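You operate a simulated robot arm through the tools that you are given. There is no shell and no other tool. Be economical: measure what you need, move in short steps, check, and stop when the job is done.

You are at the controls of a simulated robot arm. One attempt, no reset.

TASK
Rinse the glass probe, lower it into the sample beaker and press read.
Fine: lower it over the rinse beaker and press the bottle pump once.

It is judged by the outcome, as a careful person would: the job done as asked, and still so three seconds after it is handed in. It fails if anything else is knocked over, pushed out of place, dropped, spilled or broken.

THE ROBOT
A 6-joint arm with a fingered hand, fixed in place. Base frame: the origin is at the foot of the arm, x ahead of it, y to its left, z up; the work surface is at about z = 0.9. Readings come in m, rad, newtons and seconds.
With the tool pointing down near the work surface it reaches from about 0.34 to 0.74 m from the base axis. Its first joint turns from -2.007 to 2.007 rad. Payload 4 kg.
The TCP is the grasp point between the finger pads, 0.026 m short of the fingertips. In the tool frame z runs along the fingers and y along their closing line. The gripper opens to 0.132 m. The gripper's body begins 0.073 m behind the TCP. The gripper is a hand of 4 fingers: y runs from the thumb to the fingers, the wrist lies at [0, 0, -0.239] in the tool frame.
Orientation is told as [roll, pitch, yaw] about the base's x, y, z axes, in that order, counted from this pose: with the fingers straight down and closing along the base's y, the tool's x points along the base's -x, its y along +y and its z along -z.

THE INTERFACE
- The arm moves only by the tool play_rows. Its arguments are lists of equal length, an entry for each row: "translation": the shift along the tool's x, y, z in m, a list of three; "turn": the turn, a rotation vector about the tool's x, y, z in rad, a list of three. In form: {"translation": [[x, y, z], ...], "turn": [[wx, wy, wz], ...]}. A call has 1 to 8 rows; each row shifts and turns the commanded pose from where the row before left it, along the tool's axes as they then stand. A row lasts 0.2 s, in which the tool goes at most 0.05 m and 0.15 rad; a call with a longer step from one row to the next is refused whole. Where a pose cannot be reached the arm comes as near as it can. A force on the tool above 50 N (or 10 N above the force at the start of the call, whichever is more), or a blocked arm, ends the call early, and 0.2 s more pass. In this call time passes only in rows, and 0.2 s behind the last. The reply holds the time, the measured pose of the TCP, the force on the tool along the base axes, the opening and the grip force, in the units named above and with some noise, with the torque about the TCP (base axes, N m) and any sound that the robot's microphone picked up.
- Cameras (640 x 400 px; columns grow to the right, rows downward): "scene" is fixed at [0.4011, 0.4996, 1.5631]; the picture's right is [-0.91, -0.42, 0.00], its down [-0.26, 0.56, -0.78] and it looks along [0.33, -0.71, -0.62] (base axes); focal length 242 px, centre (320, 200). "wrist" rides on the gripper at [0.068, 0.002, -0.097] in the tool frame; the picture's right is [-0.03, 1.00, 0.00], its down [-0.82, -0.02, -0.58] and it looks along [-0.58, -0.01, 0.82] (tool axes); focal length 270 px, centre (320, 200).
- get_image(camera): a new picture of that camera. No time passes.
- slide_trunk(by): slides the trunk up (or, below 0, down) by that many m; the arm rides with it, the base frame stays. It gives what a move gives, with no picture.
- finger_targets(finger1, finger2, finger3, thumb_bend): sets how far each is bent, from 0 (flat) to 100 (curled in); at 30 the hand is open as for a grip, at 70 the pads meet at the TCP. One left out holds its place. A second passes; each finger stops where it meets its share of the squeeze, and holds until it gets a number again. It is the only way to open and close the hand. It gives what a move gives, with no picture; readings hold the bend of each and the force on the fingers (four entries, about 0 where the hand has none), thumb and palm.
- measure_at(camera, pixels): there is no depth. For up to 12 entries [column, row, z] of the newest picture of that camera ("zoom" is the newest enlarged one), the place [x, y] in the base frame at which the ray of that pixel passes the height z, good to about 0.002 m. No time passes.
- inspect(camera, box): a new picture of the part [left, top, right, bottom] of that camera's present view, enlarged. No time passes.
- sign_off(): hands the job in; it is judged then, once.

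Keep the steps short. Do not move on a guess: measure, check each grasp and each placing, and mend mistakes. In all there are 80 turns and 54 pictures (those below and enlarged ones count). Leave the gripper open and the arm clear of the work at the hand-in unless told otherwise, and finish with a single line.

The tools are called after "Call:" as a command line: name --argument value ..., lists and objects as JSON in quotes. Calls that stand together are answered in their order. play_rows: Moves the arm, as the interface text tells. Its arguments: {"type":"object","properties":{"translation":{"type":"array","items":{"type":"array","items":{"type":"number"}}},"turn":{"type":"array","items":{"type":"array","items":{"type":"number"}}}},"required":["translation","turn"]} The other tools are called the same way: slide_trunk (by) slides the trunk up or down; finger_targets (finger1, finger2, finger3, thumb_bend) moves the fingers one by one; get_image (camera) takes a picture; measure_at (camera, pixels) gives the place at which the rays of pixels pass given heights; inspect (camera, box) takes an enlarged picture of a part of a camera's view; sign_off () hands the job in.

At the start:

```text
time: 0.0
tool_pos: [0.3958, 0.1039, 1.4095]
orientation: [0.002, 0.0, 0.001]
ft_force: [-0.2, 0.2, -0.4]
ft_torque: [0.03, 0.0, -0.02]
grip_width: 0.1318
grasp_force: 0.1
shape: jaw
bend: [30.0, 30.0, 30.0, 30.0]
finger forces: [0.0, 0.0, 0.1, 0.1, 0.0, 0.1]
trunk travel left (down, up): [-0.925, 0.065]
```

scene: 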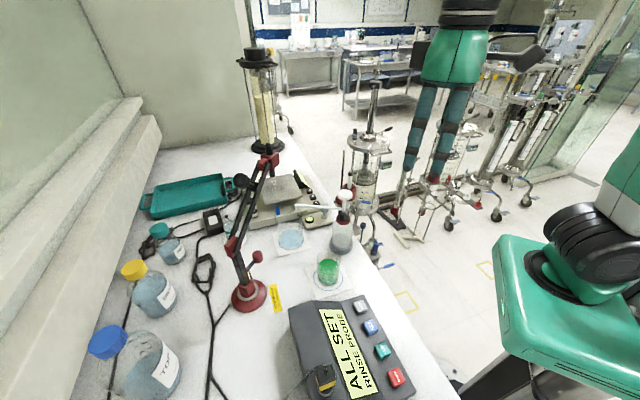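
wrist: 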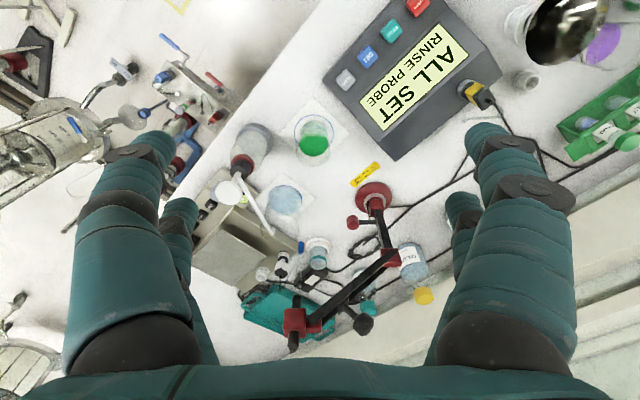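

I start with close looks at the bench: the probe stand, beakers, bottle and meter.

Call:
inspect --camera "scene" --box '[200, 40, 400, 165]'

Call:
inspect --camera "scene" --box '[220, 150, 420, 275]'

Call:
inspect --camera "scene" --box '[220, 275, 420, 400]'

Call:
inspect --camera "wrist" --box '[180, 100, 460, 360]'

```text
3.20 times, centred on (300, 102) of scene
```

zoom: 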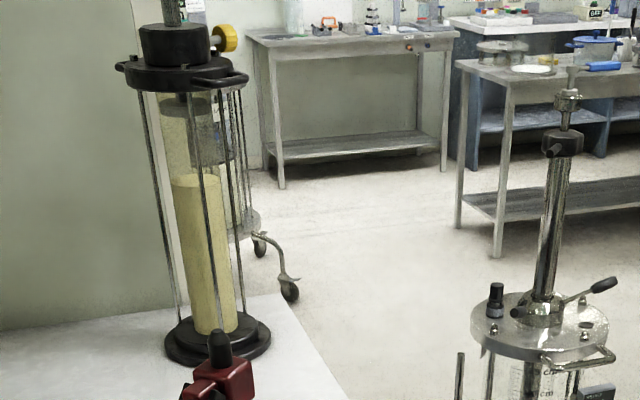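

```text
3.20 times, centred on (320, 212) of scene
```

zoom: 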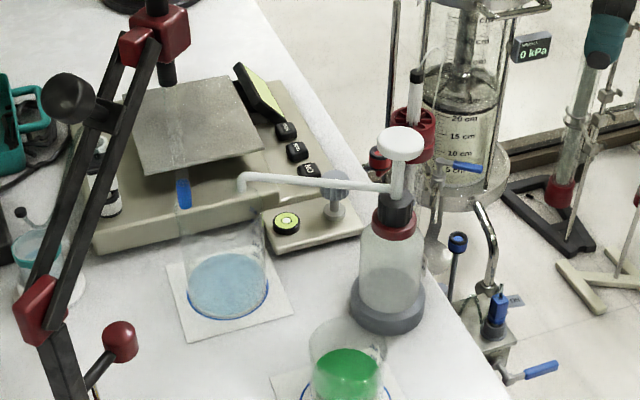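

```text
3.20 times, centred on (320, 338) of scene
```

zoom: 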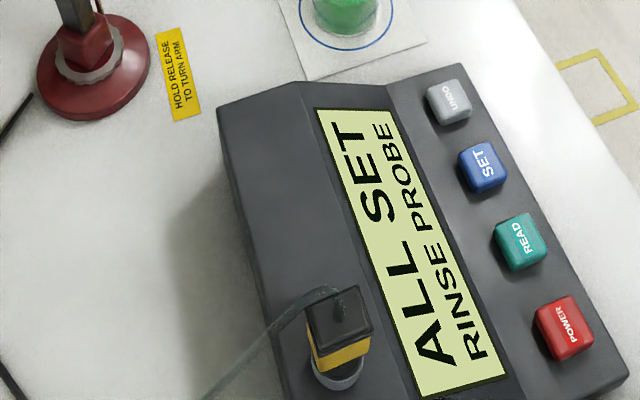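

```text
1.54 times, centred on (320, 230) of wrist
```

zoom: 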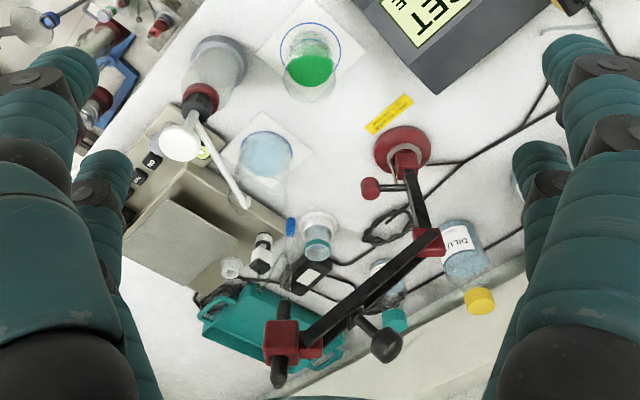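

I measure the main things: stand base, head block, beakers, pump head, buttons, and possible probe tip.

Call:
measure_at --camera "scene" --pixels '[[250, 295, 0.92], [292, 240, 0.9], [328, 275, 0.9], [343, 248, 0.9], [345, 194, 1.1], [383, 351, 0.95], [397, 377, 0.95], [278, 210, 1.0], [257, 257, 1.0], [242, 181, 1.2], [269, 157, 1.3], [268, 157, 1.2]]'

Call:
measure_at --camera "wrist" --pixels '[[374, 196, 0.92], [286, 200, 0.9], [313, 140, 0.9], [228, 190, 1.1], [302, 247, 1.0], [353, 222, 1.0], [362, 325, 1.2], [302, 320, 1.3], [302, 320, 1.2], [294, 345, 1.2], [393, 28, 0.95], [390, 258, 1.1]]'

```text
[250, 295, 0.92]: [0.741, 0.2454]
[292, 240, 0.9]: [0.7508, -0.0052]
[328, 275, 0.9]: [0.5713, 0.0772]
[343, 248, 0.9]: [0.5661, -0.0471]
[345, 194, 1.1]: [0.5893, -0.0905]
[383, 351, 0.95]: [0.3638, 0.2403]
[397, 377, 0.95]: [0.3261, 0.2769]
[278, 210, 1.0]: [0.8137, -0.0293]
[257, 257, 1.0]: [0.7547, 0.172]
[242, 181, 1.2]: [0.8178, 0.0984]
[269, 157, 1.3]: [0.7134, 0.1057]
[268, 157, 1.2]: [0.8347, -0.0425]
```

```text
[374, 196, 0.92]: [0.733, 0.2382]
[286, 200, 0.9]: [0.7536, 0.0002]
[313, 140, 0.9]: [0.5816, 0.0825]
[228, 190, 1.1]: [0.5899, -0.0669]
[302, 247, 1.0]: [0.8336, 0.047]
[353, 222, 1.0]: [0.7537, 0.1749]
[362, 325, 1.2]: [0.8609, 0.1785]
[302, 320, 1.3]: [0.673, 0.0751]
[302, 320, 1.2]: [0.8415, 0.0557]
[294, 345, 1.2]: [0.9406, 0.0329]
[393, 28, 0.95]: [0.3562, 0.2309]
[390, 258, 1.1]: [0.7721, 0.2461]
```

The probe tip triangulates to about (0.737, 0.06, 1.10), the head to about z 1.27. I look closer at the head, handle and release, before moving.

Call:
inspect --camera "scene" --box '[220, 140, 310, 196]'

Call:
inspect --camera "scene" --box '[210, 210, 310, 322]'

Call:
inspect --camera "wrist" --box '[250, 170, 450, 360]'

```text
7.11 times, centred on (265, 168) of scene
```

zoom: 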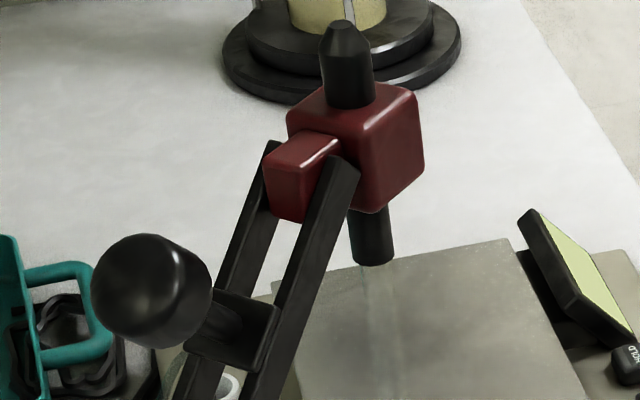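

```text
3.57 times, centred on (260, 266) of scene
```

zoom: 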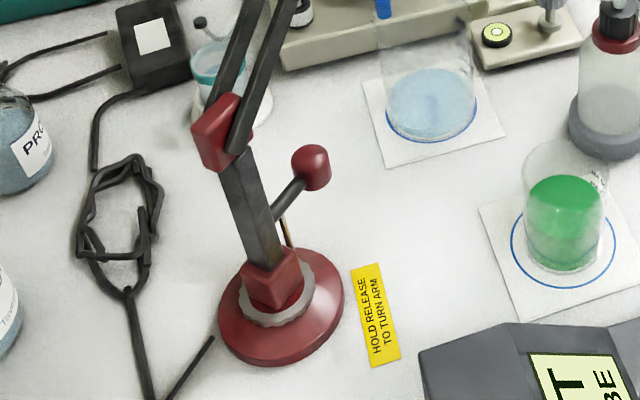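

```text
2.11 times, centred on (350, 265) of wrist
```

zoom: 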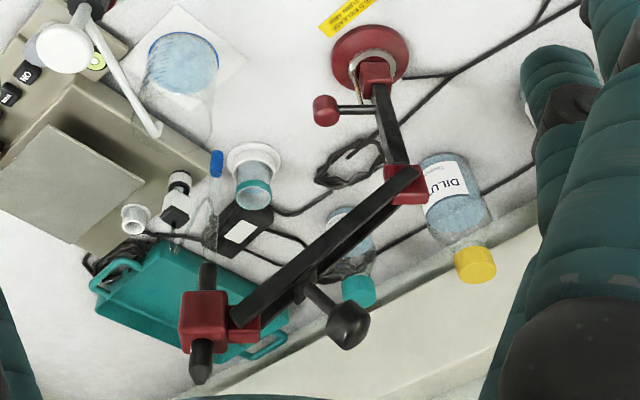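

The stand is a parallelogram arm: black ball handle on the arm, red knob on a release lever on the post. I move 0.1 m forward (still well clear) and tilt the hand forward for a level camera view of the head.

Call:
play_rows --translation '[[-0.05, 0, 0], [-0.04, 0, 0.02], [0, 0, 0.02], [0, 0, 0], [0, 0, 0], [0, 0, 0]]' --turn '[[0, 0, 0], [0, 0, 0], [0, -0.15, 0], [0, -0.15, 0], [0, -0.15, 0], [0, -0.15, 0]]'

Call:
get_image --camera "wrist"

Call:
get_image --camera "scene"

```text
time: 1.4
tool_pos: [0.4851, 0.1046, 1.3692]
orientation: [0.0, -0.601, 0.001]
ft_force: [0.0, 0.1, -0.3]
ft_torque: [-0.04, 0.01, 0.02]
grip_width: 0.132
grasp_force: 0.1
shape: jaw
bend: [30.0, 30.0, 30.0, 30.0]
finger forces: [0.0, 0.0, 0.0, 0.1, 0.0, 0.1]
trunk travel left (down, up): [-0.925, 0.065]
```

```text
44 pictures are left
```

wrist: 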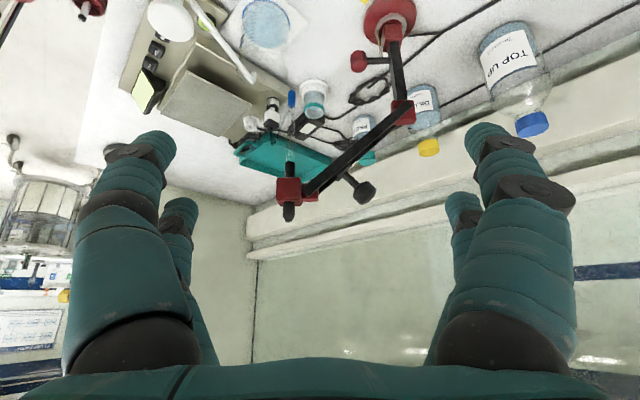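

```text
43 pictures are left
```

scene: 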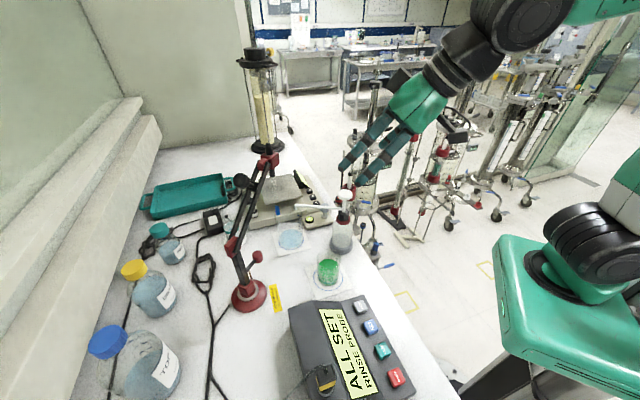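

The head is in view at (290,190), elbow (402,112), knobs (362,190), (357,62). I enlarge to get precise points for triangulation.

Call:
inspect --camera "wrist" --box '[250, 80, 442, 230]'

Call:
measure_at --camera "wrist" --pixels '[[291, 99, 1.1], [291, 99, 1.05], [289, 189, 1.28], [289, 189, 1.25], [363, 191, 1.26], [363, 191, 1.2], [358, 61, 1.0], [403, 112, 1.1], [403, 112, 1.15], [265, 25, 0.93], [265, 25, 0.9], [389, 12, 0.92]]'

Call:
measure_at --camera "scene" --pixels '[[278, 210, 1.1], [278, 210, 1.05], [270, 161, 1.28], [270, 161, 1.25], [242, 181, 1.26], [242, 181, 1.2], [258, 257, 1.0], [258, 257, 0.97], [233, 244, 1.1], [233, 244, 1.15]]'

```text
2.67 times, centred on (346, 155) of wrist
```

zoom: 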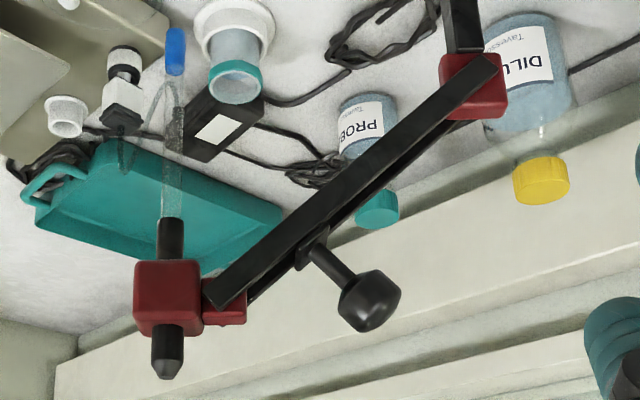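

```text
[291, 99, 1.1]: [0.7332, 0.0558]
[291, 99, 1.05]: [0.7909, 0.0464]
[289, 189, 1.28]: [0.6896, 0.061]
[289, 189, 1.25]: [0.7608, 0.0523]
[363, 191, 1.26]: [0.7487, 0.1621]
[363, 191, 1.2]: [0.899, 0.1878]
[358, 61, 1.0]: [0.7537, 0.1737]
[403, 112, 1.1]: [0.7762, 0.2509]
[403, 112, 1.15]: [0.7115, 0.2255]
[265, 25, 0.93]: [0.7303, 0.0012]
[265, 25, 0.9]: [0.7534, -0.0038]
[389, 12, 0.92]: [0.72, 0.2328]
```

```text
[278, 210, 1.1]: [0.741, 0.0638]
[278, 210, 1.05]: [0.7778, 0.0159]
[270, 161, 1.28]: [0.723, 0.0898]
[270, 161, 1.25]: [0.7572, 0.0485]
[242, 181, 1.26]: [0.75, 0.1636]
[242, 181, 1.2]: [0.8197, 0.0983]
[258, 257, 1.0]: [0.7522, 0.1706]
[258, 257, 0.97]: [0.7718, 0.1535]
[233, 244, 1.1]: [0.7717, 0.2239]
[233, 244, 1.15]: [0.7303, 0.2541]
```

Fixes: ball handle (0.749, 0.163, 1.26), pivot (0.748, 0.239, 1.124), head (0.748, 0.054, 1.255), probe tip z≈1.10, release knob (0.753, 0.172, 1.0). The arm already points at the rinse beaker. I narrow the hand to fit the ball beside the head, then move to a standoff.

Call:
finger_targets --finger1 48 --finger2 48 --finger3 48 --thumb_bend 48

Call:
play_rows --translation '[[-0.0312, 0.0116, 0.0238], [-0.0312, 0.0116, 0.0238], [-0.0312, 0.0116, 0.0238], [-0.0312, 0.0116, 0.0238], [-0.0312, 0.0116, 0.0238]]' --turn '[[0, 0, 0], [0, 0, 0], [0, 0, 0], [0, 0, 0], [0, 0, 0]]'

Call:
get_image --camera "wrist"

Call:
get_image --camera "scene"

```text
time: 2.4
tool_pos: [0.4852, 0.1033, 1.3697]
orientation: [-0.002, -0.6, 0.0]
ft_force: [-0.6, -0.2, -0.2]
ft_torque: [-0.01, 0.02, 0.01]
grip_width: 0.0732
grasp_force: 0.0
shape: fingers
bend: [48.0, 48.0, 48.0, 48.0]
finger forces: [0.0, 0.0, 0.0, 0.0, 0.0, 0.1]
trunk travel left (down, up): [-0.925, 0.065]
```

```text
time: 3.6
tool_pos: [0.6836, 0.1643, 1.3567]
orientation: [-0.001, -0.597, -0.001]
ft_force: [0.4, 0.7, 0.2]
ft_torque: [0.01, -0.02, 0.03]
grip_width: 0.0731
grasp_force: 0.0
shape: fingers
bend: [48.0, 48.0, 48.0, 48.0]
finger forces: [0.1, 0.0, 0.0, 0.0, 0.1, 0.0]
trunk travel left (down, up): [-0.925, 0.065]
```

```text
41 pictures are left
```

wrist: 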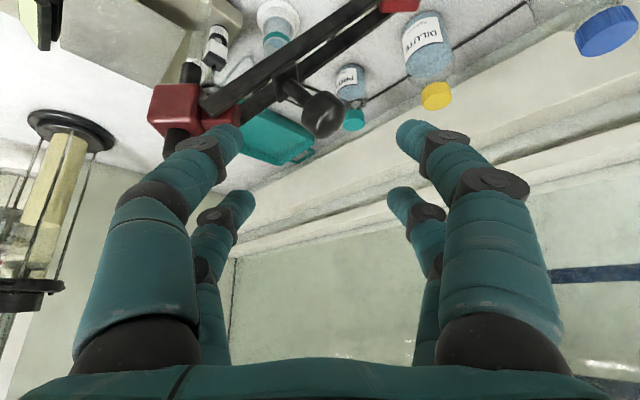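

```text
40 pictures are left
```

scene: 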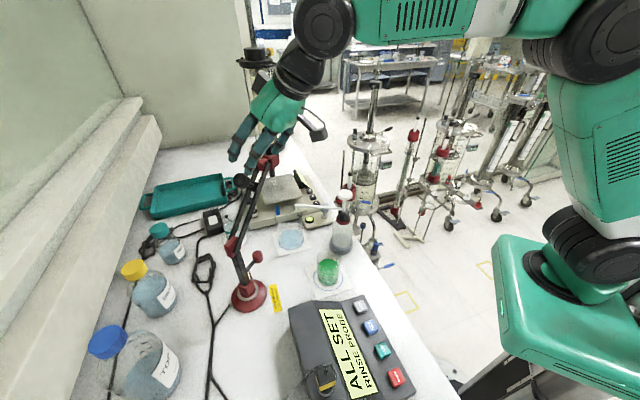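

Ball at (323,115), the arm head at (175,108). I verify ball's and head's positions from here.

Call:
measure_at --camera "wrist" --pixels '[[323, 115, 1.26], [323, 115, 1.25], [175, 108, 1.255], [175, 108, 1.24], [235, 122, 1.26], [410, 132, 1.26]]'

```text
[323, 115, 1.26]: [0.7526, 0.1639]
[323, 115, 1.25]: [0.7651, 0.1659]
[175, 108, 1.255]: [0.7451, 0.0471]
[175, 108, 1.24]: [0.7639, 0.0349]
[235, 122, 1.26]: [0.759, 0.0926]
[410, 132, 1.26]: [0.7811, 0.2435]
```

Consistent: ball (0.751, 0.164, 1.26). I advance 0.103 m along the fingers, stopping a little short so the tips stay off the bars.

Call:
play_rows --translation '[[0, 0, 0.035], [0, 0, 0.035], [0, 0, 0.033]]' --turn '[[0, 0, 0], [0, 0, 0], [0, 0, 0]]'

Call:
get_image --camera "wrist"

Call:
inspect --camera "scene" --box '[190, 90, 350, 250]'

```text
time: 4.4
tool_pos: [0.7418, 0.1628, 1.271]
orientation: [0.0, -0.6, 0.0]
ft_force: [1.4, 0.4, 0.1]
ft_torque: [0.01, 0.01, 0.04]
grip_width: 0.0723
grasp_force: 1.0
shape: fingers
bend: [48.0, 48.0, 48.0, 48.0]
finger forces: [0.0, 0.0, 0.0, 0.0, 0.8, 0.0]
trunk travel left (down, up): [-0.925, 0.065]
```

```text
39 pictures are left
```

wrist: 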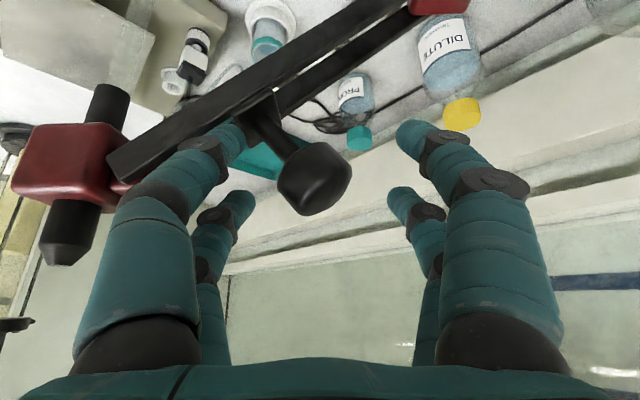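

```text
2.50 times, centred on (270, 170) of scene
```

zoom: 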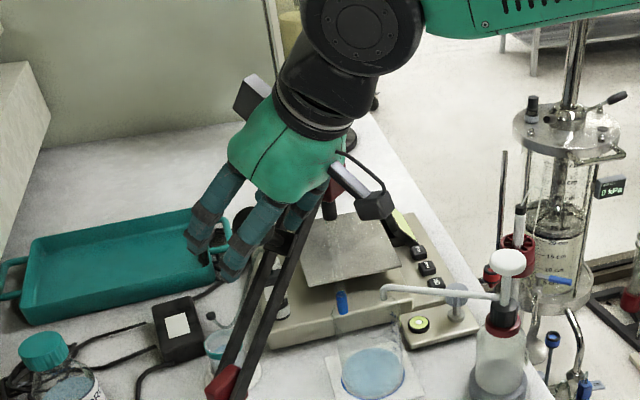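

The ball sits between the pads, slight thumb touch (0.8 N). I close gently.

Call:
finger_targets --finger1 60 --finger2 60 --finger3 60 --thumb_bend 60

Call:
get_image --camera "wrist"

```text
time: 5.4
tool_pos: [0.7404, 0.1624, 1.2733]
orientation: [0.001, -0.6, -0.003]
ft_force: [-0.3, 0.7, 0.4]
ft_torque: [-0.02, 0.01, -0.01]
grip_width: 0.0331
grasp_force: 0.1
shape: fingers
bend: [60.0, 60.0, 60.0, 60.0]
finger forces: [0.0, 0.1, 0.0, 0.0, 0.1, 0.1]
trunk travel left (down, up): [-0.925, 0.065]
```

```text
37 pictures are left
```

wrist: 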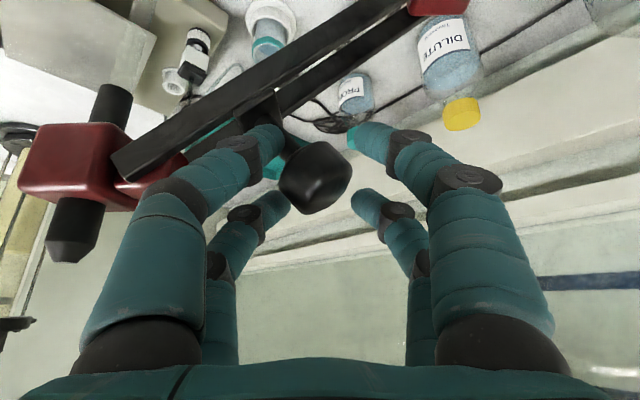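

No contact yet (opening 33 mm); ball about 34 mm. I close further.

Call:
finger_targets --finger1 68 --finger2 68 --finger3 68 --thumb_bend 68

Call:
get_image --camera "wrist"

```text
time: 6.4
tool_pos: [0.7399, 0.1617, 1.2744]
orientation: [-0.002, -0.601, -0.002]
ft_force: [-1.9, -4.4, 3.7]
ft_torque: [-0.21, 0.09, -0.07]
grip_width: 0.0158
grasp_force: 5.4
shape: fingers
bend: [66.0, 66.0, 66.0, 66.0]
finger forces: [1.1, 0.7, 1.9, 0.1, 7.2, 0.1]
trunk travel left (down, up): [-0.925, 0.065]
```

```text
36 pictures are left
```

wrist: 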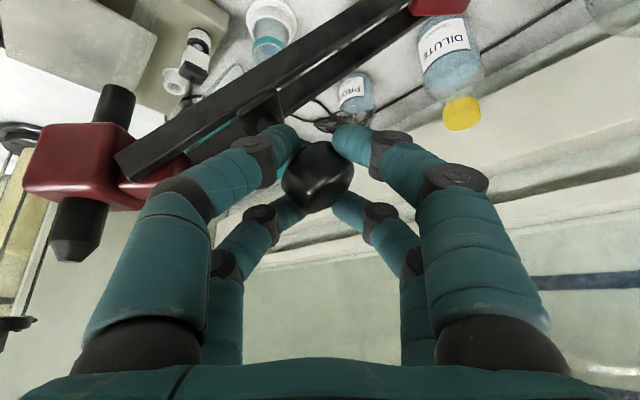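

The ball is caged by all four tips (5 N). I swing it 10° down along its arc as a test: y −0.022, z −0.015.

Call:
play_rows --translation '[[0.004, -0.0115, 0.0055], [0.0045, -0.0105, 0.0069]]' --turn '[[0, 0, 0], [0, 0, 0]]'

Call:
get_image --camera "wrist"

```text
time: 7.0
tool_pos: [0.7401, 0.1407, 1.2588]
orientation: [0.0, -0.599, 0.0]
ft_force: [0.9, 0.2, 3.6]
ft_torque: [0.1, -0.12, 0.03]
grip_width: 0.0121
grasp_force: 5.3
shape: fingers
bend: [66.0, 68.0, 66.0, 67.0]
finger forces: [1.5, 5.3, 1.7, 0.1, 2.7, 0.0]
trunk travel left (down, up): [-0.925, 0.065]
```

```text
35 pictures are left
```

wrist: 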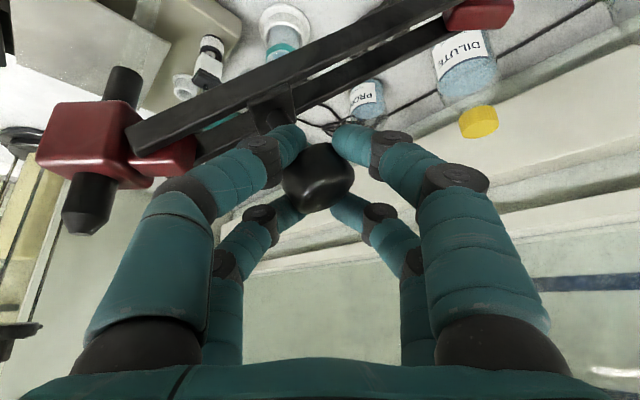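

The arm follows the grip (elbow angle visibly reduced, ball still caged). I continue down the arc by about 20°, then check.

Call:
play_rows --translation '[[0.0054, -0.01, 0.0078], [0.0054, -0.01, 0.0078], [0.0062, -0.008, 0.009], [0.0062, -0.008, 0.009]]' --turn '[[0, 0, 0], [0, 0, 0], [0, 0, 0], [0, 0, 0]]'

Call:
inspect --camera "scene" --box '[210, 130, 370, 290]'

```text
time: 8.0
tool_pos: [0.7405, 0.1037, 1.2186]
orientation: [-0.001, -0.6, -0.002]
ft_force: [4.8, 1.0, 2.5]
ft_torque: [0.35, -0.26, -0.08]
grip_width: 0.0143
grasp_force: 14.2
shape: fingers
bend: [66.0, 70.0, 65.0, 67.0]
finger forces: [3.0, 14.4, 2.0, 0.0, 8.9, 0.0]
trunk travel left (down, up): [-0.925, 0.065]
```

```text
2.50 times, centred on (290, 210) of scene
```

zoom: 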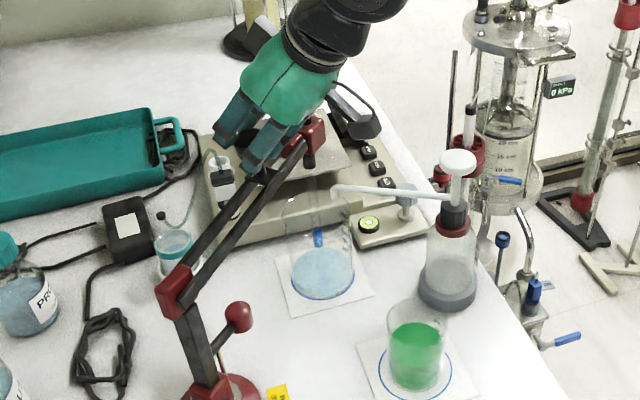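

The tip now appears at the beaker's mouth, next to the nozzle. I lower another ~10°.

Call:
play_rows --translation '[[0.0068, -0.006, 0.0099], [0.0068, -0.005, 0.0099]]' --turn '[[0, 0, 0], [0, 0, 0]]'

Call:
inspect --camera "scene" --box '[240, 160, 350, 270]'

Call:
get_image --camera "wrist"

```text
time: 8.6
tool_pos: [0.7393, 0.0921, 1.1937]
orientation: [0.001, -0.599, 0.002]
ft_force: [6.9, 0.1, 4.7]
ft_torque: [0.38, -0.35, -0.15]
grip_width: 0.0152
grasp_force: 19.2
shape: fingers
bend: [66.0, 71.0, 65.0, 66.0]
finger forces: [2.8, 21.1, 2.3, 0.0, 11.7, 0.0]
trunk travel left (down, up): [-0.925, 0.065]
```

```text
3.64 times, centred on (295, 215) of scene
```

zoom: 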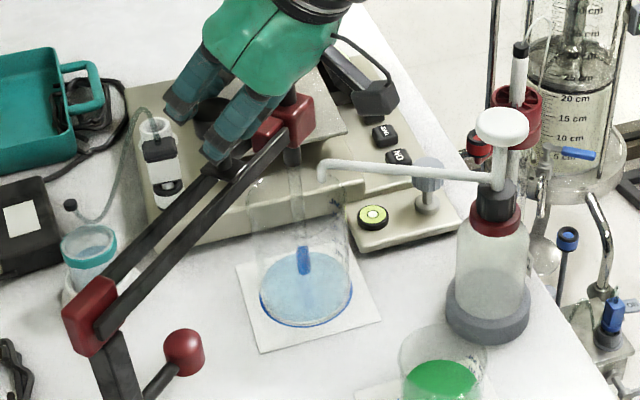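

```text
32 pictures are left
```

wrist: 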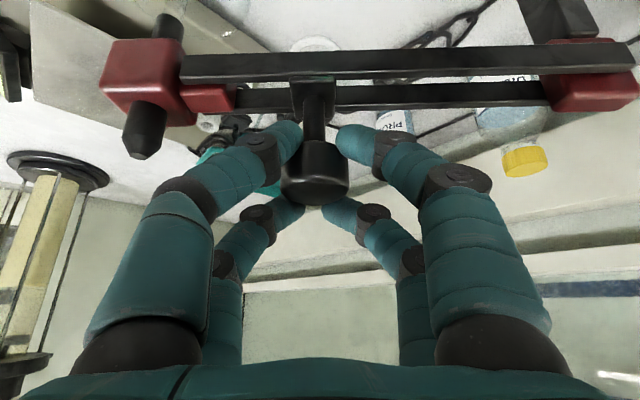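

The arm is level; the tip is well within the beaker, above the water, beside the nozzle. I open the hand and see whether the arm holds.

Call:
finger_targets --finger1 50 --finger2 50 --finger3 50 --thumb_bend 50

Call:
inspect --camera "scene" --box '[240, 160, 350, 270]'

```text
time: 9.6
tool_pos: [0.7387, 0.0929, 1.1943]
orientation: [0.0, -0.602, 0.0]
ft_force: [-0.7, -0.2, 0.6]
ft_torque: [0.01, 0.01, -0.04]
grip_width: 0.0654
grasp_force: 0.1
shape: fingers
bend: [50.0, 50.0, 50.0, 50.0]
finger forces: [0.0, 0.0, 0.0, 0.0, 0.0, 0.0]
trunk travel left (down, up): [-0.925, 0.065]
```

```text
3.64 times, centred on (295, 215) of scene
```

zoom: 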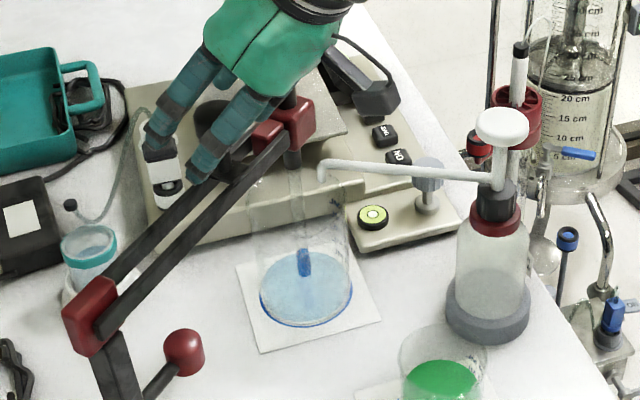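

The arm holds, tip still in the beaker. I retract along the fingers, make the hand vertical, then move over the pump.

Call:
play_rows --translation '[[0, 0, -0.04], [0, 0, -0.04], [0, 0, -0.04], [0, 0, 0], [0, 0, 0], [0, 0, 0], [0, 0, 0]]' --turn '[[0, 0, 0], [0, 0, 0], [0, 0, 0], [0, 0.15, 0], [0, 0.15, 0], [0, 0.15, 0], [0, 0.15, 0]]'

Call:
play_rows --translation '[[0.024, -0.037, 0.005], [0.024, -0.037, 0.005], [0.024, -0.037, 0.005], [0.024, -0.037, 0.005]]' --turn '[[0, 0, 0], [0, 0, 0], [0, 0, 0], [0, 0, 0]]'

Call:
finger_targets --finger1 70 --finger2 70 --finger3 70 --thumb_bend 70

Call:
get_image --camera "wrist"

Call:
get_image --camera "scene"

```text
time: 11.2
tool_pos: [0.6745, 0.093, 1.2907]
orientation: [0.0, 0.008, 0.0]
ft_force: [1.1, -0.1, 0.8]
ft_torque: [0.01, 0.07, 0.01]
grip_width: 0.0656
grasp_force: 0.0
shape: fingers
bend: [50.0, 50.0, 50.0, 50.0]
finger forces: [0.0, 0.0, 0.0, 0.1, 0.0, 0.0]
trunk travel left (down, up): [-0.925, 0.065]
```

```text
time: 12.2
tool_pos: [0.5754, -0.0567, 1.2738]
orientation: [0.002, -0.003, -0.002]
ft_force: [0.4, 0.1, -0.1]
ft_torque: [0.02, -0.03, -0.02]
grip_width: 0.0656
grasp_force: 0.0
shape: fingers
bend: [50.0, 50.0, 50.0, 50.0]
finger forces: [0.1, 0.0, 0.1, 0.0, 0.1, 0.1]
trunk travel left (down, up): [-0.925, 0.065]
```

```text
time: 13.2
tool_pos: [0.5755, -0.0538, 1.272]
orientation: [0.001, -0.002, 0.0]
ft_force: [-0.7, -0.8, -0.4]
ft_torque: [0.02, 0.03, 0.01]
grip_width: 0.0015
grasp_force: 0.2
shape: fingers
bend: [70.0, 70.0, 70.0, 70.0]
finger forces: [0.0, 0.0, 0.0, 0.2, 0.1, 0.1]
trunk travel left (down, up): [-0.925, 0.065]
```

```text
30 pictures are left
```

wrist: 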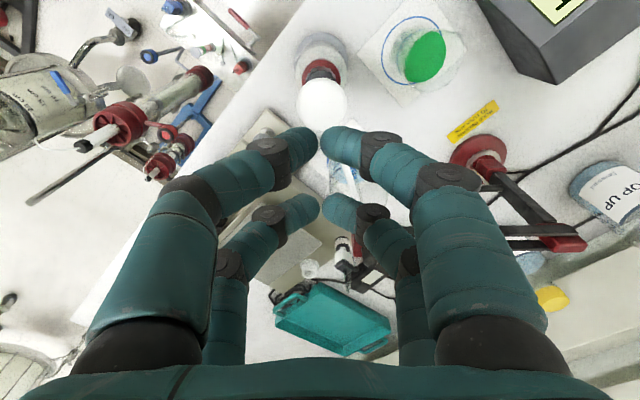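

```text
29 pictures are left
```

scene: 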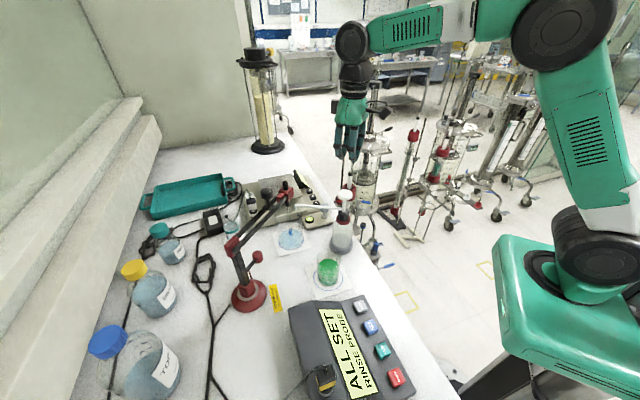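

Pump disc at wrist (322,105), scene (345,194). I measure both at a few heights.

Call:
measure_at --camera "wrist" --pixels '[[322, 105, 1.14], [322, 105, 1.12], [322, 105, 1.1], [298, 105, 1.12], [347, 105, 1.12], [318, 138, 1.12]]'

Call:
measure_at --camera "scene" --pixels '[[345, 194, 1.14], [345, 194, 1.12], [345, 194, 1.1]]'

```text
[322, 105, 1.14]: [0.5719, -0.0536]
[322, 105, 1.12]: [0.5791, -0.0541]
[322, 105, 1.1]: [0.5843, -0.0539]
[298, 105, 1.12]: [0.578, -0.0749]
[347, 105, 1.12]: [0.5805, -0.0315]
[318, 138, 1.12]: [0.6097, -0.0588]
```

```text
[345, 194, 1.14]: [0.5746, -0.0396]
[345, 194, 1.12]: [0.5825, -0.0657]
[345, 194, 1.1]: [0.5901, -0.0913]
```

Pump disc centre (0.577, −0.054), top z≈1.13, ~42 mm wide. I descend centred to ~25 mm above contact, then finer.

Call:
play_rows --translation '[[-0.002, 0, 0.045], [0, 0, 0.045], [0, 0, 0.01]]' --turn '[[0, 0, 0], [0, 0, 0], [0, 0, 0]]'

Call:
inspect --camera "scene" --box '[280, 140, 400, 260]'

Call:
get_image --camera "wrist"

```text
time: 14.0
tool_pos: [0.5776, -0.0548, 1.1721]
orientation: [0.0, -0.002, 0.0]
ft_force: [-0.1, -0.3, 0.4]
ft_torque: [0.01, -0.01, -0.03]
grip_width: 0.0014
grasp_force: 0.1
shape: fingers
bend: [70.0, 70.0, 70.0, 70.0]
finger forces: [0.1, 0.0, 0.1, 0.0, 0.0, 0.1]
trunk travel left (down, up): [-0.925, 0.065]
```

```text
3.33 times, centred on (340, 200) of scene
```

zoom: 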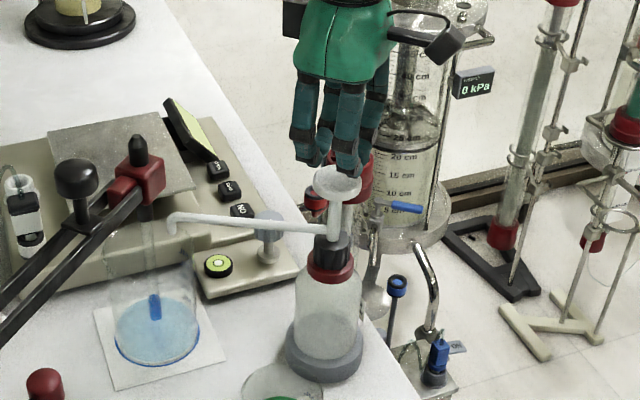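

```text
27 pictures are left
```

wrist: 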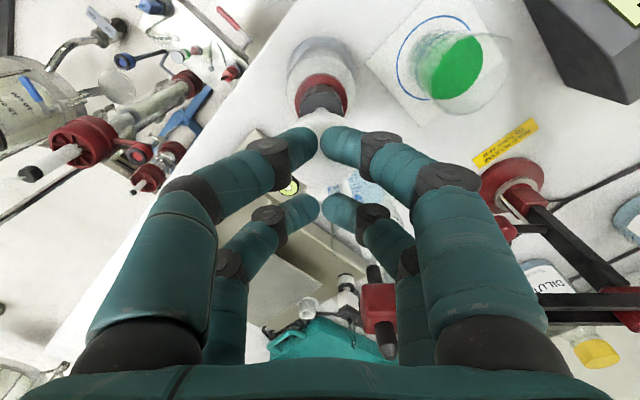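

Tips are above the disc, centred. I press down in small steps watching force.

Call:
play_rows --translation '[[0, 0, 0.006], [0, 0, 0.006], [0, 0, 0.004]]' --turn '[[0, 0, 0], [0, 0, 0], [0, 0, 0]]'

```text
time: 14.8
tool_pos: [0.5782, -0.055, 1.1574]
orientation: [0.0, 0.001, 0.001]
ft_force: [1.1, -0.7, 1.1]
ft_torque: [-0.01, -0.02, 0.03]
grip_width: 0.0013
grasp_force: 0.7
shape: fingers
bend: [70.0, 70.0, 70.0, 70.0]
finger forces: [0.5, 0.4, 0.5, 0.1, 0.4, 0.1]
trunk travel left (down, up): [-0.925, 0.065]
```

Contact just beginning. I press on down 15 mm.

Call:
play_rows --translation '[[0, 0, 0.005], [0, 0, 0.005], [0, 0, 0.005]]' --turn '[[0, 0, 0], [0, 0, 0], [0, 0, 0]]'

Call:
inspect --camera "scene" --box '[260, 140, 400, 260]'

```text
time: 15.6
tool_pos: [0.5774, -0.0552, 1.1423]
orientation: [0.0, -0.001, -0.001]
ft_force: [1.1, -1.1, 4.1]
ft_torque: [-0.01, -0.03, -0.04]
grip_width: 0.0009
grasp_force: 1.7
shape: fingers
bend: [70.0, 70.0, 70.0, 70.0]
finger forces: [0.8, 0.6, 0.7, 0.0, 1.3, 0.0]
trunk travel left (down, up): [-0.925, 0.065]
```

```text
3.33 times, centred on (330, 200) of scene
```

zoom: 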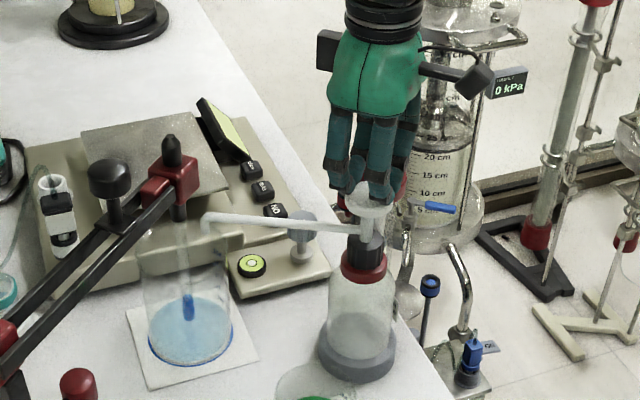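

The head moves down (4 N, spray visible). I press on until the stroke's end is felt.

Call:
play_rows --translation '[[0, 0, 0.004], [0, 0, 0.004], [0, 0, 0.003]]' --turn '[[0, 0, 0], [0, 0, 0], [0, 0, 0]]'

Call:
inspect --camera "scene" --box '[270, 240, 440, 400]'

```text
time: 16.4
tool_pos: [0.577, -0.054, 1.1303]
orientation: [0.001, -0.001, 0.001]
ft_force: [0.9, -0.3, 5.2]
ft_torque: [-0.03, -0.04, 0.0]
grip_width: 0.0006
grasp_force: 3.0
shape: fingers
bend: [70.0, 70.0, 70.0, 70.0]
finger forces: [1.4, 1.1, 1.0, 0.0, 1.6, 0.0]
trunk travel left (down, up): [-0.925, 0.065]
```

```text
2.50 times, centred on (355, 320) of scene
```

zoom: 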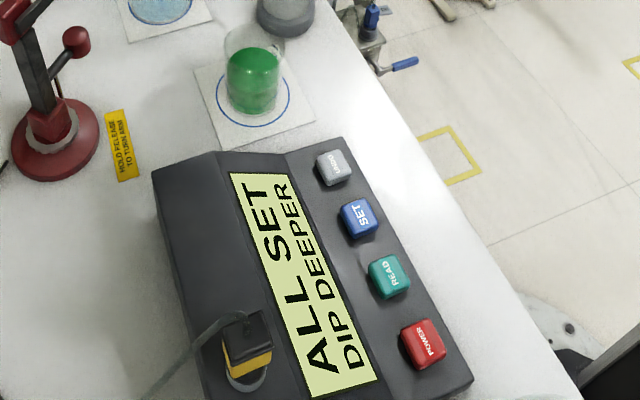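

Display changed from "RINSE PROBE" to "DIP DEEPER": the rinse counted. I lift straight off, then clear upward.

Call:
play_rows --translation '[[0, 0, -0.02], [0, 0, -0.03], [0, 0, -0.04], [0, 0, -0.04]]' --turn '[[0, 0, 0], [0, 0, 0], [0, 0, 0], [0, 0, 0]]'

Call:
get_image --camera "scene"

```text
time: 17.4
tool_pos: [0.5771, -0.0535, 1.261]
orientation: [0.0, 0.0, 0.001]
ft_force: [0.2, -0.3, 0.9]
ft_torque: [0.02, -0.02, -0.02]
grip_width: 0.0011
grasp_force: 0.1
shape: fingers
bend: [70.0, 70.0, 70.0, 70.0]
finger forces: [0.1, 0.0, 0.0, 0.1, 0.0, 0.1]
trunk travel left (down, up): [-0.925, 0.065]
```

```text
24 pictures are left
```

scene: 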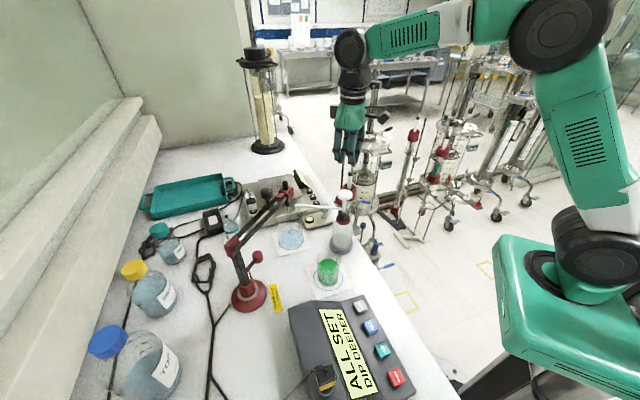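

Next: raise the arm. I set fingers to 50 and return by the same path to the ball's standoff, tilted.

Call:
play_rows --translation '[[-0.0235, 0.0365, -0.008], [-0.0235, 0.0365, -0.008], [-0.0235, 0.0365, -0.008], [-0.0235, 0.0365, -0.008], [0, 0, 0], [0, 0, 0], [0, 0, 0], [0, 0, 0]]' --turn '[[0, 0, 0], [0, 0, 0], [0, 0, 0], [0, 0, 0], [0, -0.15, 0], [0, -0.15, 0], [0, -0.15, 0], [0, -0.15, 0]]'

Call:
finger_targets --finger1 50 --finger2 50 --finger3 50 --thumb_bend 50

Call:
get_image --camera "wrist"

```text
time: 19.2
tool_pos: [0.6718, 0.0919, 1.2922]
orientation: [-0.001, -0.599, -0.001]
ft_force: [-0.6, -0.6, -0.5]
ft_torque: [0.0, -0.02, -0.02]
grip_width: 0.0011
grasp_force: 0.1
shape: fingers
bend: [70.0, 70.0, 70.0, 70.0]
finger forces: [0.1, 0.0, 0.0, 0.0, 0.1, 0.0]
trunk travel left (down, up): [-0.925, 0.065]
```

```text
time: 20.2
tool_pos: [0.6727, 0.0915, 1.2921]
orientation: [-0.001, -0.6, 0.001]
ft_force: [0.1, 0.2, -1.0]
ft_torque: [0.02, 0.02, -0.02]
grip_width: 0.0655
grasp_force: 0.2
shape: fingers
bend: [50.0, 50.0, 50.0, 50.0]
finger forces: [0.1, 0.1, 0.1, 0.0, 0.1, 0.0]
trunk travel left (down, up): [-0.925, 0.065]
```

```text
23 pictures are left
```

wrist: 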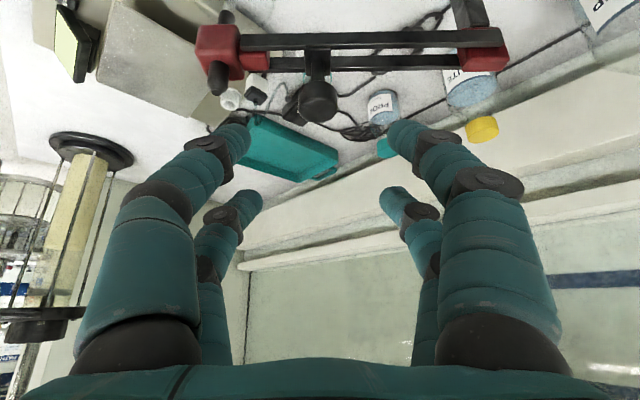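

Ball at (318,100), centred. I advance 0.12 m and grip.

Call:
play_rows --translation '[[0, 0, 0.04], [0, 0, 0.04], [0, 0, 0.04]]' --turn '[[0, 0, 0], [0, 0, 0], [0, 0, 0]]'

Call:
finger_targets --finger1 67 --finger2 67 --finger3 67 --thumb_bend 67

Call:
play_rows --translation '[[-0.0068, 0.005, -0.0099], [-0.0068, 0.006, -0.0099], [-0.0062, 0.008, -0.009], [-0.0062, 0.008, -0.009]]' --turn '[[0, 0, 0], [0, 0, 0], [0, 0, 0], [0, 0, 0]]'

Call:
get_image --camera "wrist"

```text
time: 21.0
tool_pos: [0.7406, 0.0917, 1.1929]
orientation: [-0.001, -0.6, -0.001]
ft_force: [0.1, 0.5, 0.1]
ft_torque: [0.0, 0.0, 0.0]
grip_width: 0.0654
grasp_force: 0.1
shape: fingers
bend: [50.0, 50.0, 50.0, 50.0]
finger forces: [0.0, 0.1, 0.1, 0.0, 0.0, 0.0]
trunk travel left (down, up): [-0.925, 0.065]
```

```text
time: 22.0
tool_pos: [0.7395, 0.092, 1.1946]
orientation: [0.001, -0.599, -0.002]
ft_force: [-2.3, -4.5, -0.1]
ft_torque: [-0.09, 0.03, 0.0]
grip_width: 0.022
grasp_force: 4.6
shape: fingers
bend: [64.0, 67.0, 66.0, 65.0]
finger forces: [2.6, 0.1, 1.5, 0.1, 5.3, 0.1]
trunk travel left (down, up): [-0.925, 0.065]
```

```text
time: 23.0
tool_pos: [0.7393, 0.1173, 1.2413]
orientation: [0.002, -0.601, -0.001]
ft_force: [-2.9, -7.8, 0.3]
ft_torque: [-0.22, 0.04, -0.05]
grip_width: 0.0222
grasp_force: 3.7
shape: fingers
bend: [66.0, 67.0, 67.0, 63.0]
finger forces: [0.6, 0.0, 0.2, 0.0, 7.2, 0.0]
trunk travel left (down, up): [-0.925, 0.065]
```

```text
22 pictures are left
```

wrist: 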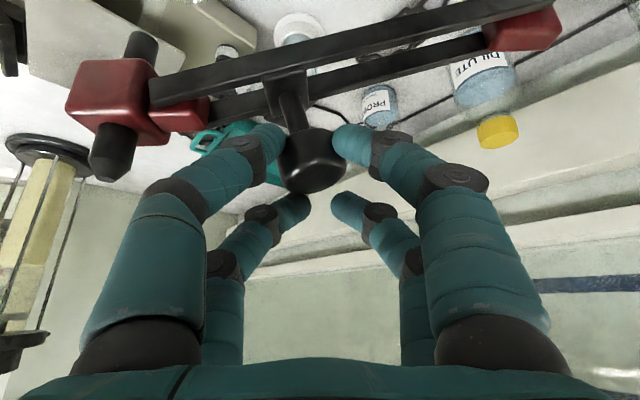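

The arm is rising. I continue, mainly pushing +y.

Call:
play_rows --translation '[[-0.0036, 0.011, -0.005], [-0.0036, 0.011, -0.005], [-0.003, 0.012, -0.004], [-0.003, 0.012, -0.004]]' --turn '[[0, 0, 0], [0, 0, 0], [0, 0, 0], [0, 0, 0]]'

Call:
get_image --camera "wrist"

Call:
inspect --camera "scene" --box '[210, 120, 370, 310]'

```text
time: 24.0
tool_pos: [0.7387, 0.1577, 1.2677]
orientation: [0.004, -0.608, -0.002]
ft_force: [1.2, -23.6, 24.3]
ft_torque: [-1.06, -0.41, -0.18]
grip_width: 0.0307
grasp_force: 19.3
shape: fingers
bend: [67.0, 67.0, 66.0, 60.0]
finger forces: [0.0, 0.0, 22.7, 0.0, 14.7, 0.1]
trunk travel left (down, up): [-0.925, 0.065]
```

```text
21 pictures are left
```

wrist: 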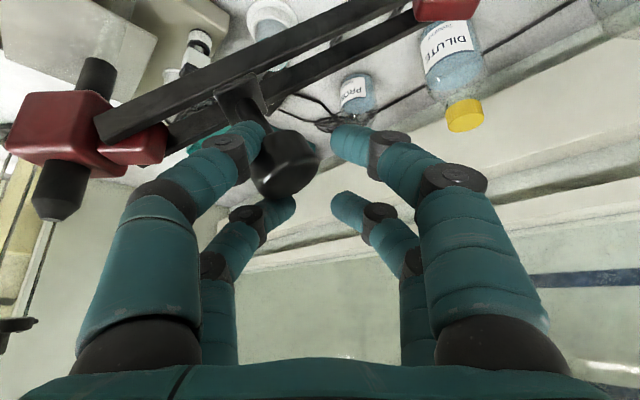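

```text
2.11 times, centred on (290, 215) of scene
```

zoom: 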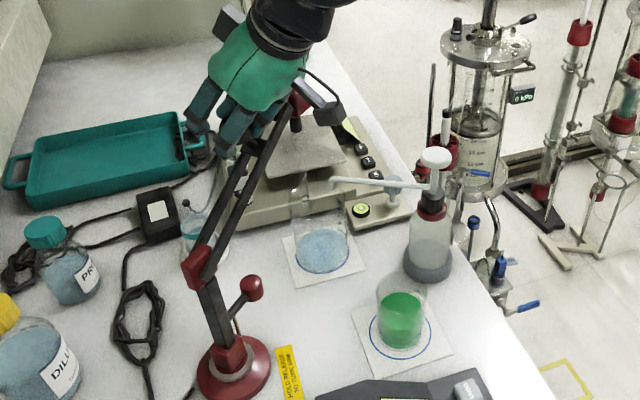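

The arm is raised enough (about 30°, tip ~1.08, well above rims). Force is rising, so I let go and back off.

Call:
play_rows --translation '[[-0.003, -0.004, -0.006]]' --turn '[[0, 0, 0]]'

Call:
finger_targets --finger1 50 --finger2 50 --finger3 50 --thumb_bend 50

Call:
play_rows --translation '[[0, 0, -0.04], [0, 0, -0.04], [0, 0, -0.04]]' --turn '[[0, 0, 0], [0, 0, 0], [0, 0, 0]]'

Call:
get_image --camera "wrist"

```text
time: 24.4
tool_pos: [0.739, 0.1566, 1.2699]
orientation: [0.005, -0.6, -0.001]
ft_force: [4.7, -15.9, 14.1]
ft_torque: [-0.67, -0.38, -0.06]
grip_width: 0.0291
grasp_force: 16.0
shape: fingers
bend: [67.0, 67.0, 66.0, 60.0]
finger forces: [0.0, 0.0, 19.0, 0.0, 12.1, 0.1]
trunk travel left (down, up): [-0.925, 0.065]
```

```text
time: 25.4
tool_pos: [0.7381, 0.1601, 1.2684]
orientation: [0.0, -0.599, -0.001]
ft_force: [-2.8, -1.4, -4.2]
ft_torque: [0.16, 0.07, -0.12]
grip_width: 0.0681
grasp_force: 2.2
shape: fingers
bend: [50.0, 50.0, 50.0, 49.0]
finger forces: [0.1, 0.0, 0.0, 0.0, 4.5, 0.0]
trunk travel left (down, up): [-0.925, 0.065]
```

```text
time: 26.2
tool_pos: [0.6688, 0.1604, 1.3686]
orientation: [0.0, -0.601, 0.001]
ft_force: [-0.3, -0.5, -1.0]
ft_torque: [-0.01, 0.02, -0.02]
grip_width: 0.0658
grasp_force: 0.0
shape: fingers
bend: [50.0, 50.0, 50.0, 50.0]
finger forces: [0.0, 0.1, 0.1, 0.1, 0.0, 0.0]
trunk travel left (down, up): [-0.925, 0.065]
```

```text
19 pictures are left
```

wrist: 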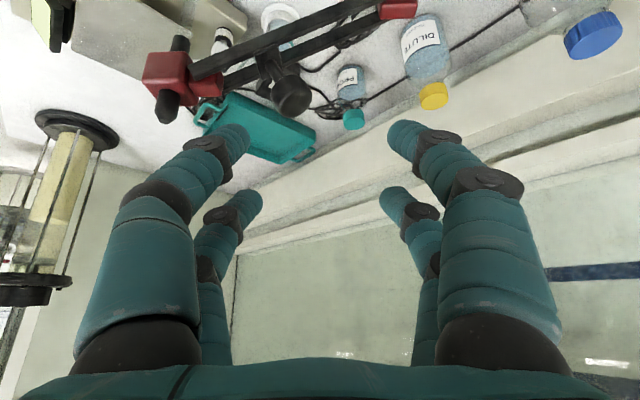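

The arm stays up. Next the release knob under the arm at about (0.753, 0.172, 1.0). I bring the hand back and down, tilt more and yaw −0.39 rad, so that fingers point at it from the −x/+y side.

Call:
play_rows --translation '[[0.034, 0.0118, 0.028], [0.034, 0.0118, 0.028], [0.034, 0.0118, 0.028], [0.034, 0.0118, 0.028], [0, 0, 0], [0, 0, 0], [0, 0, 0], [0, 0, 0]]' --turn '[[0, 0, 0], [0, 0, 0], [0, 0, 0], [0, 0, 0], [0, -0.1, 0], [0, -0.1, 0], [0.0932, 0, 0.0907], [0.0932, 0, 0.0907]]'

Call:
play_rows --translation '[[0, 0, 0], [0.016, 0.006, 0.0357], [0.016, 0.006, 0.0357], [0.016, 0.006, 0.0357]]' --turn '[[0.0932, 0, 0.0907], [0, 0, 0], [0, 0, 0], [0, 0, 0]]'

Call:
get_image --camera "wrist"

Call:
get_image --camera "scene"

```text
time: 28.0
tool_pos: [0.6224, 0.208, 1.1988]
orientation: [-0.001, -0.798, -0.261]
ft_force: [1.1, 0.4, -0.2]
ft_torque: [0.02, 0.02, -0.01]
grip_width: 0.0656
grasp_force: 0.1
shape: fingers
bend: [50.0, 50.0, 50.0, 50.0]
finger forces: [0.0, 0.0, 0.0, 0.1, 0.1, 0.1]
trunk travel left (down, up): [-0.925, 0.065]
```

```text
time: 29.0
tool_pos: [0.6685, 0.208, 1.0885]
orientation: [0.002, -0.8, -0.394]
ft_force: [0.1, 0.3, 0.1]
ft_torque: [-0.02, -0.03, -0.02]
grip_width: 0.0656
grasp_force: 0.1
shape: fingers
bend: [50.0, 50.0, 50.0, 50.0]
finger forces: [0.1, 0.0, 0.0, 0.0, 0.0, 0.1]
trunk travel left (down, up): [-0.925, 0.065]
```

```text
18 pictures are left
```

wrist: 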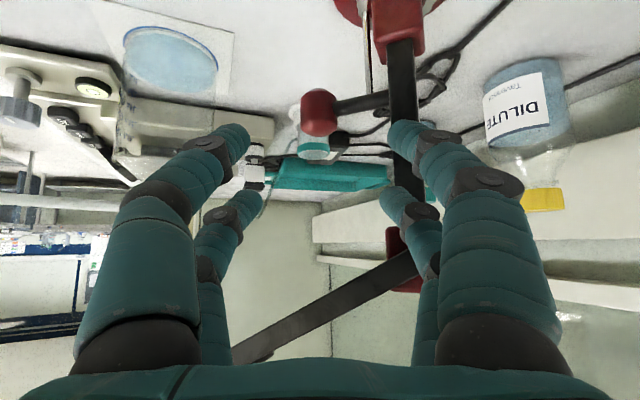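

```text
17 pictures are left
```

scene: 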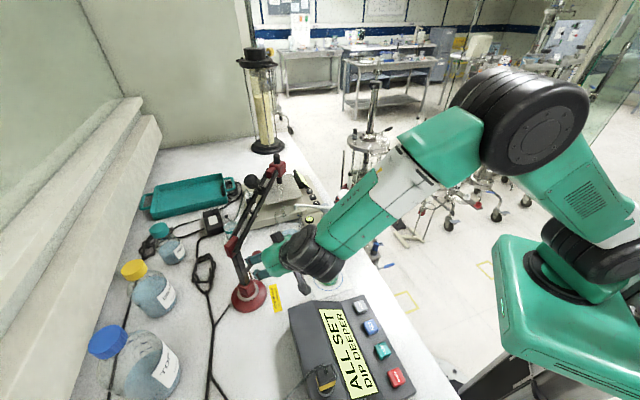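

Knob at wrist (319,112), lever running right to the post. I measure the knob.

Call:
measure_at --camera "wrist" --pixels '[[319, 112, 1.0], [319, 112, 1.01], [319, 112, 0.99], [399, 100, 1.0]]'

Call:
inspect --camera "wrist" --box '[260, 0, 460, 160]'

```text
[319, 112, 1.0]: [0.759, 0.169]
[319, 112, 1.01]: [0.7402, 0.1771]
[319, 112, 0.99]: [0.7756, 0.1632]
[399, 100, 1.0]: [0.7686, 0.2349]
```

```text
2.50 times, centred on (360, 80) of wrist
```

zoom: 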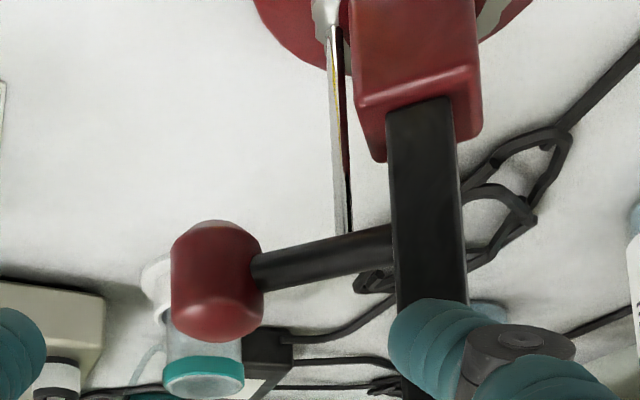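

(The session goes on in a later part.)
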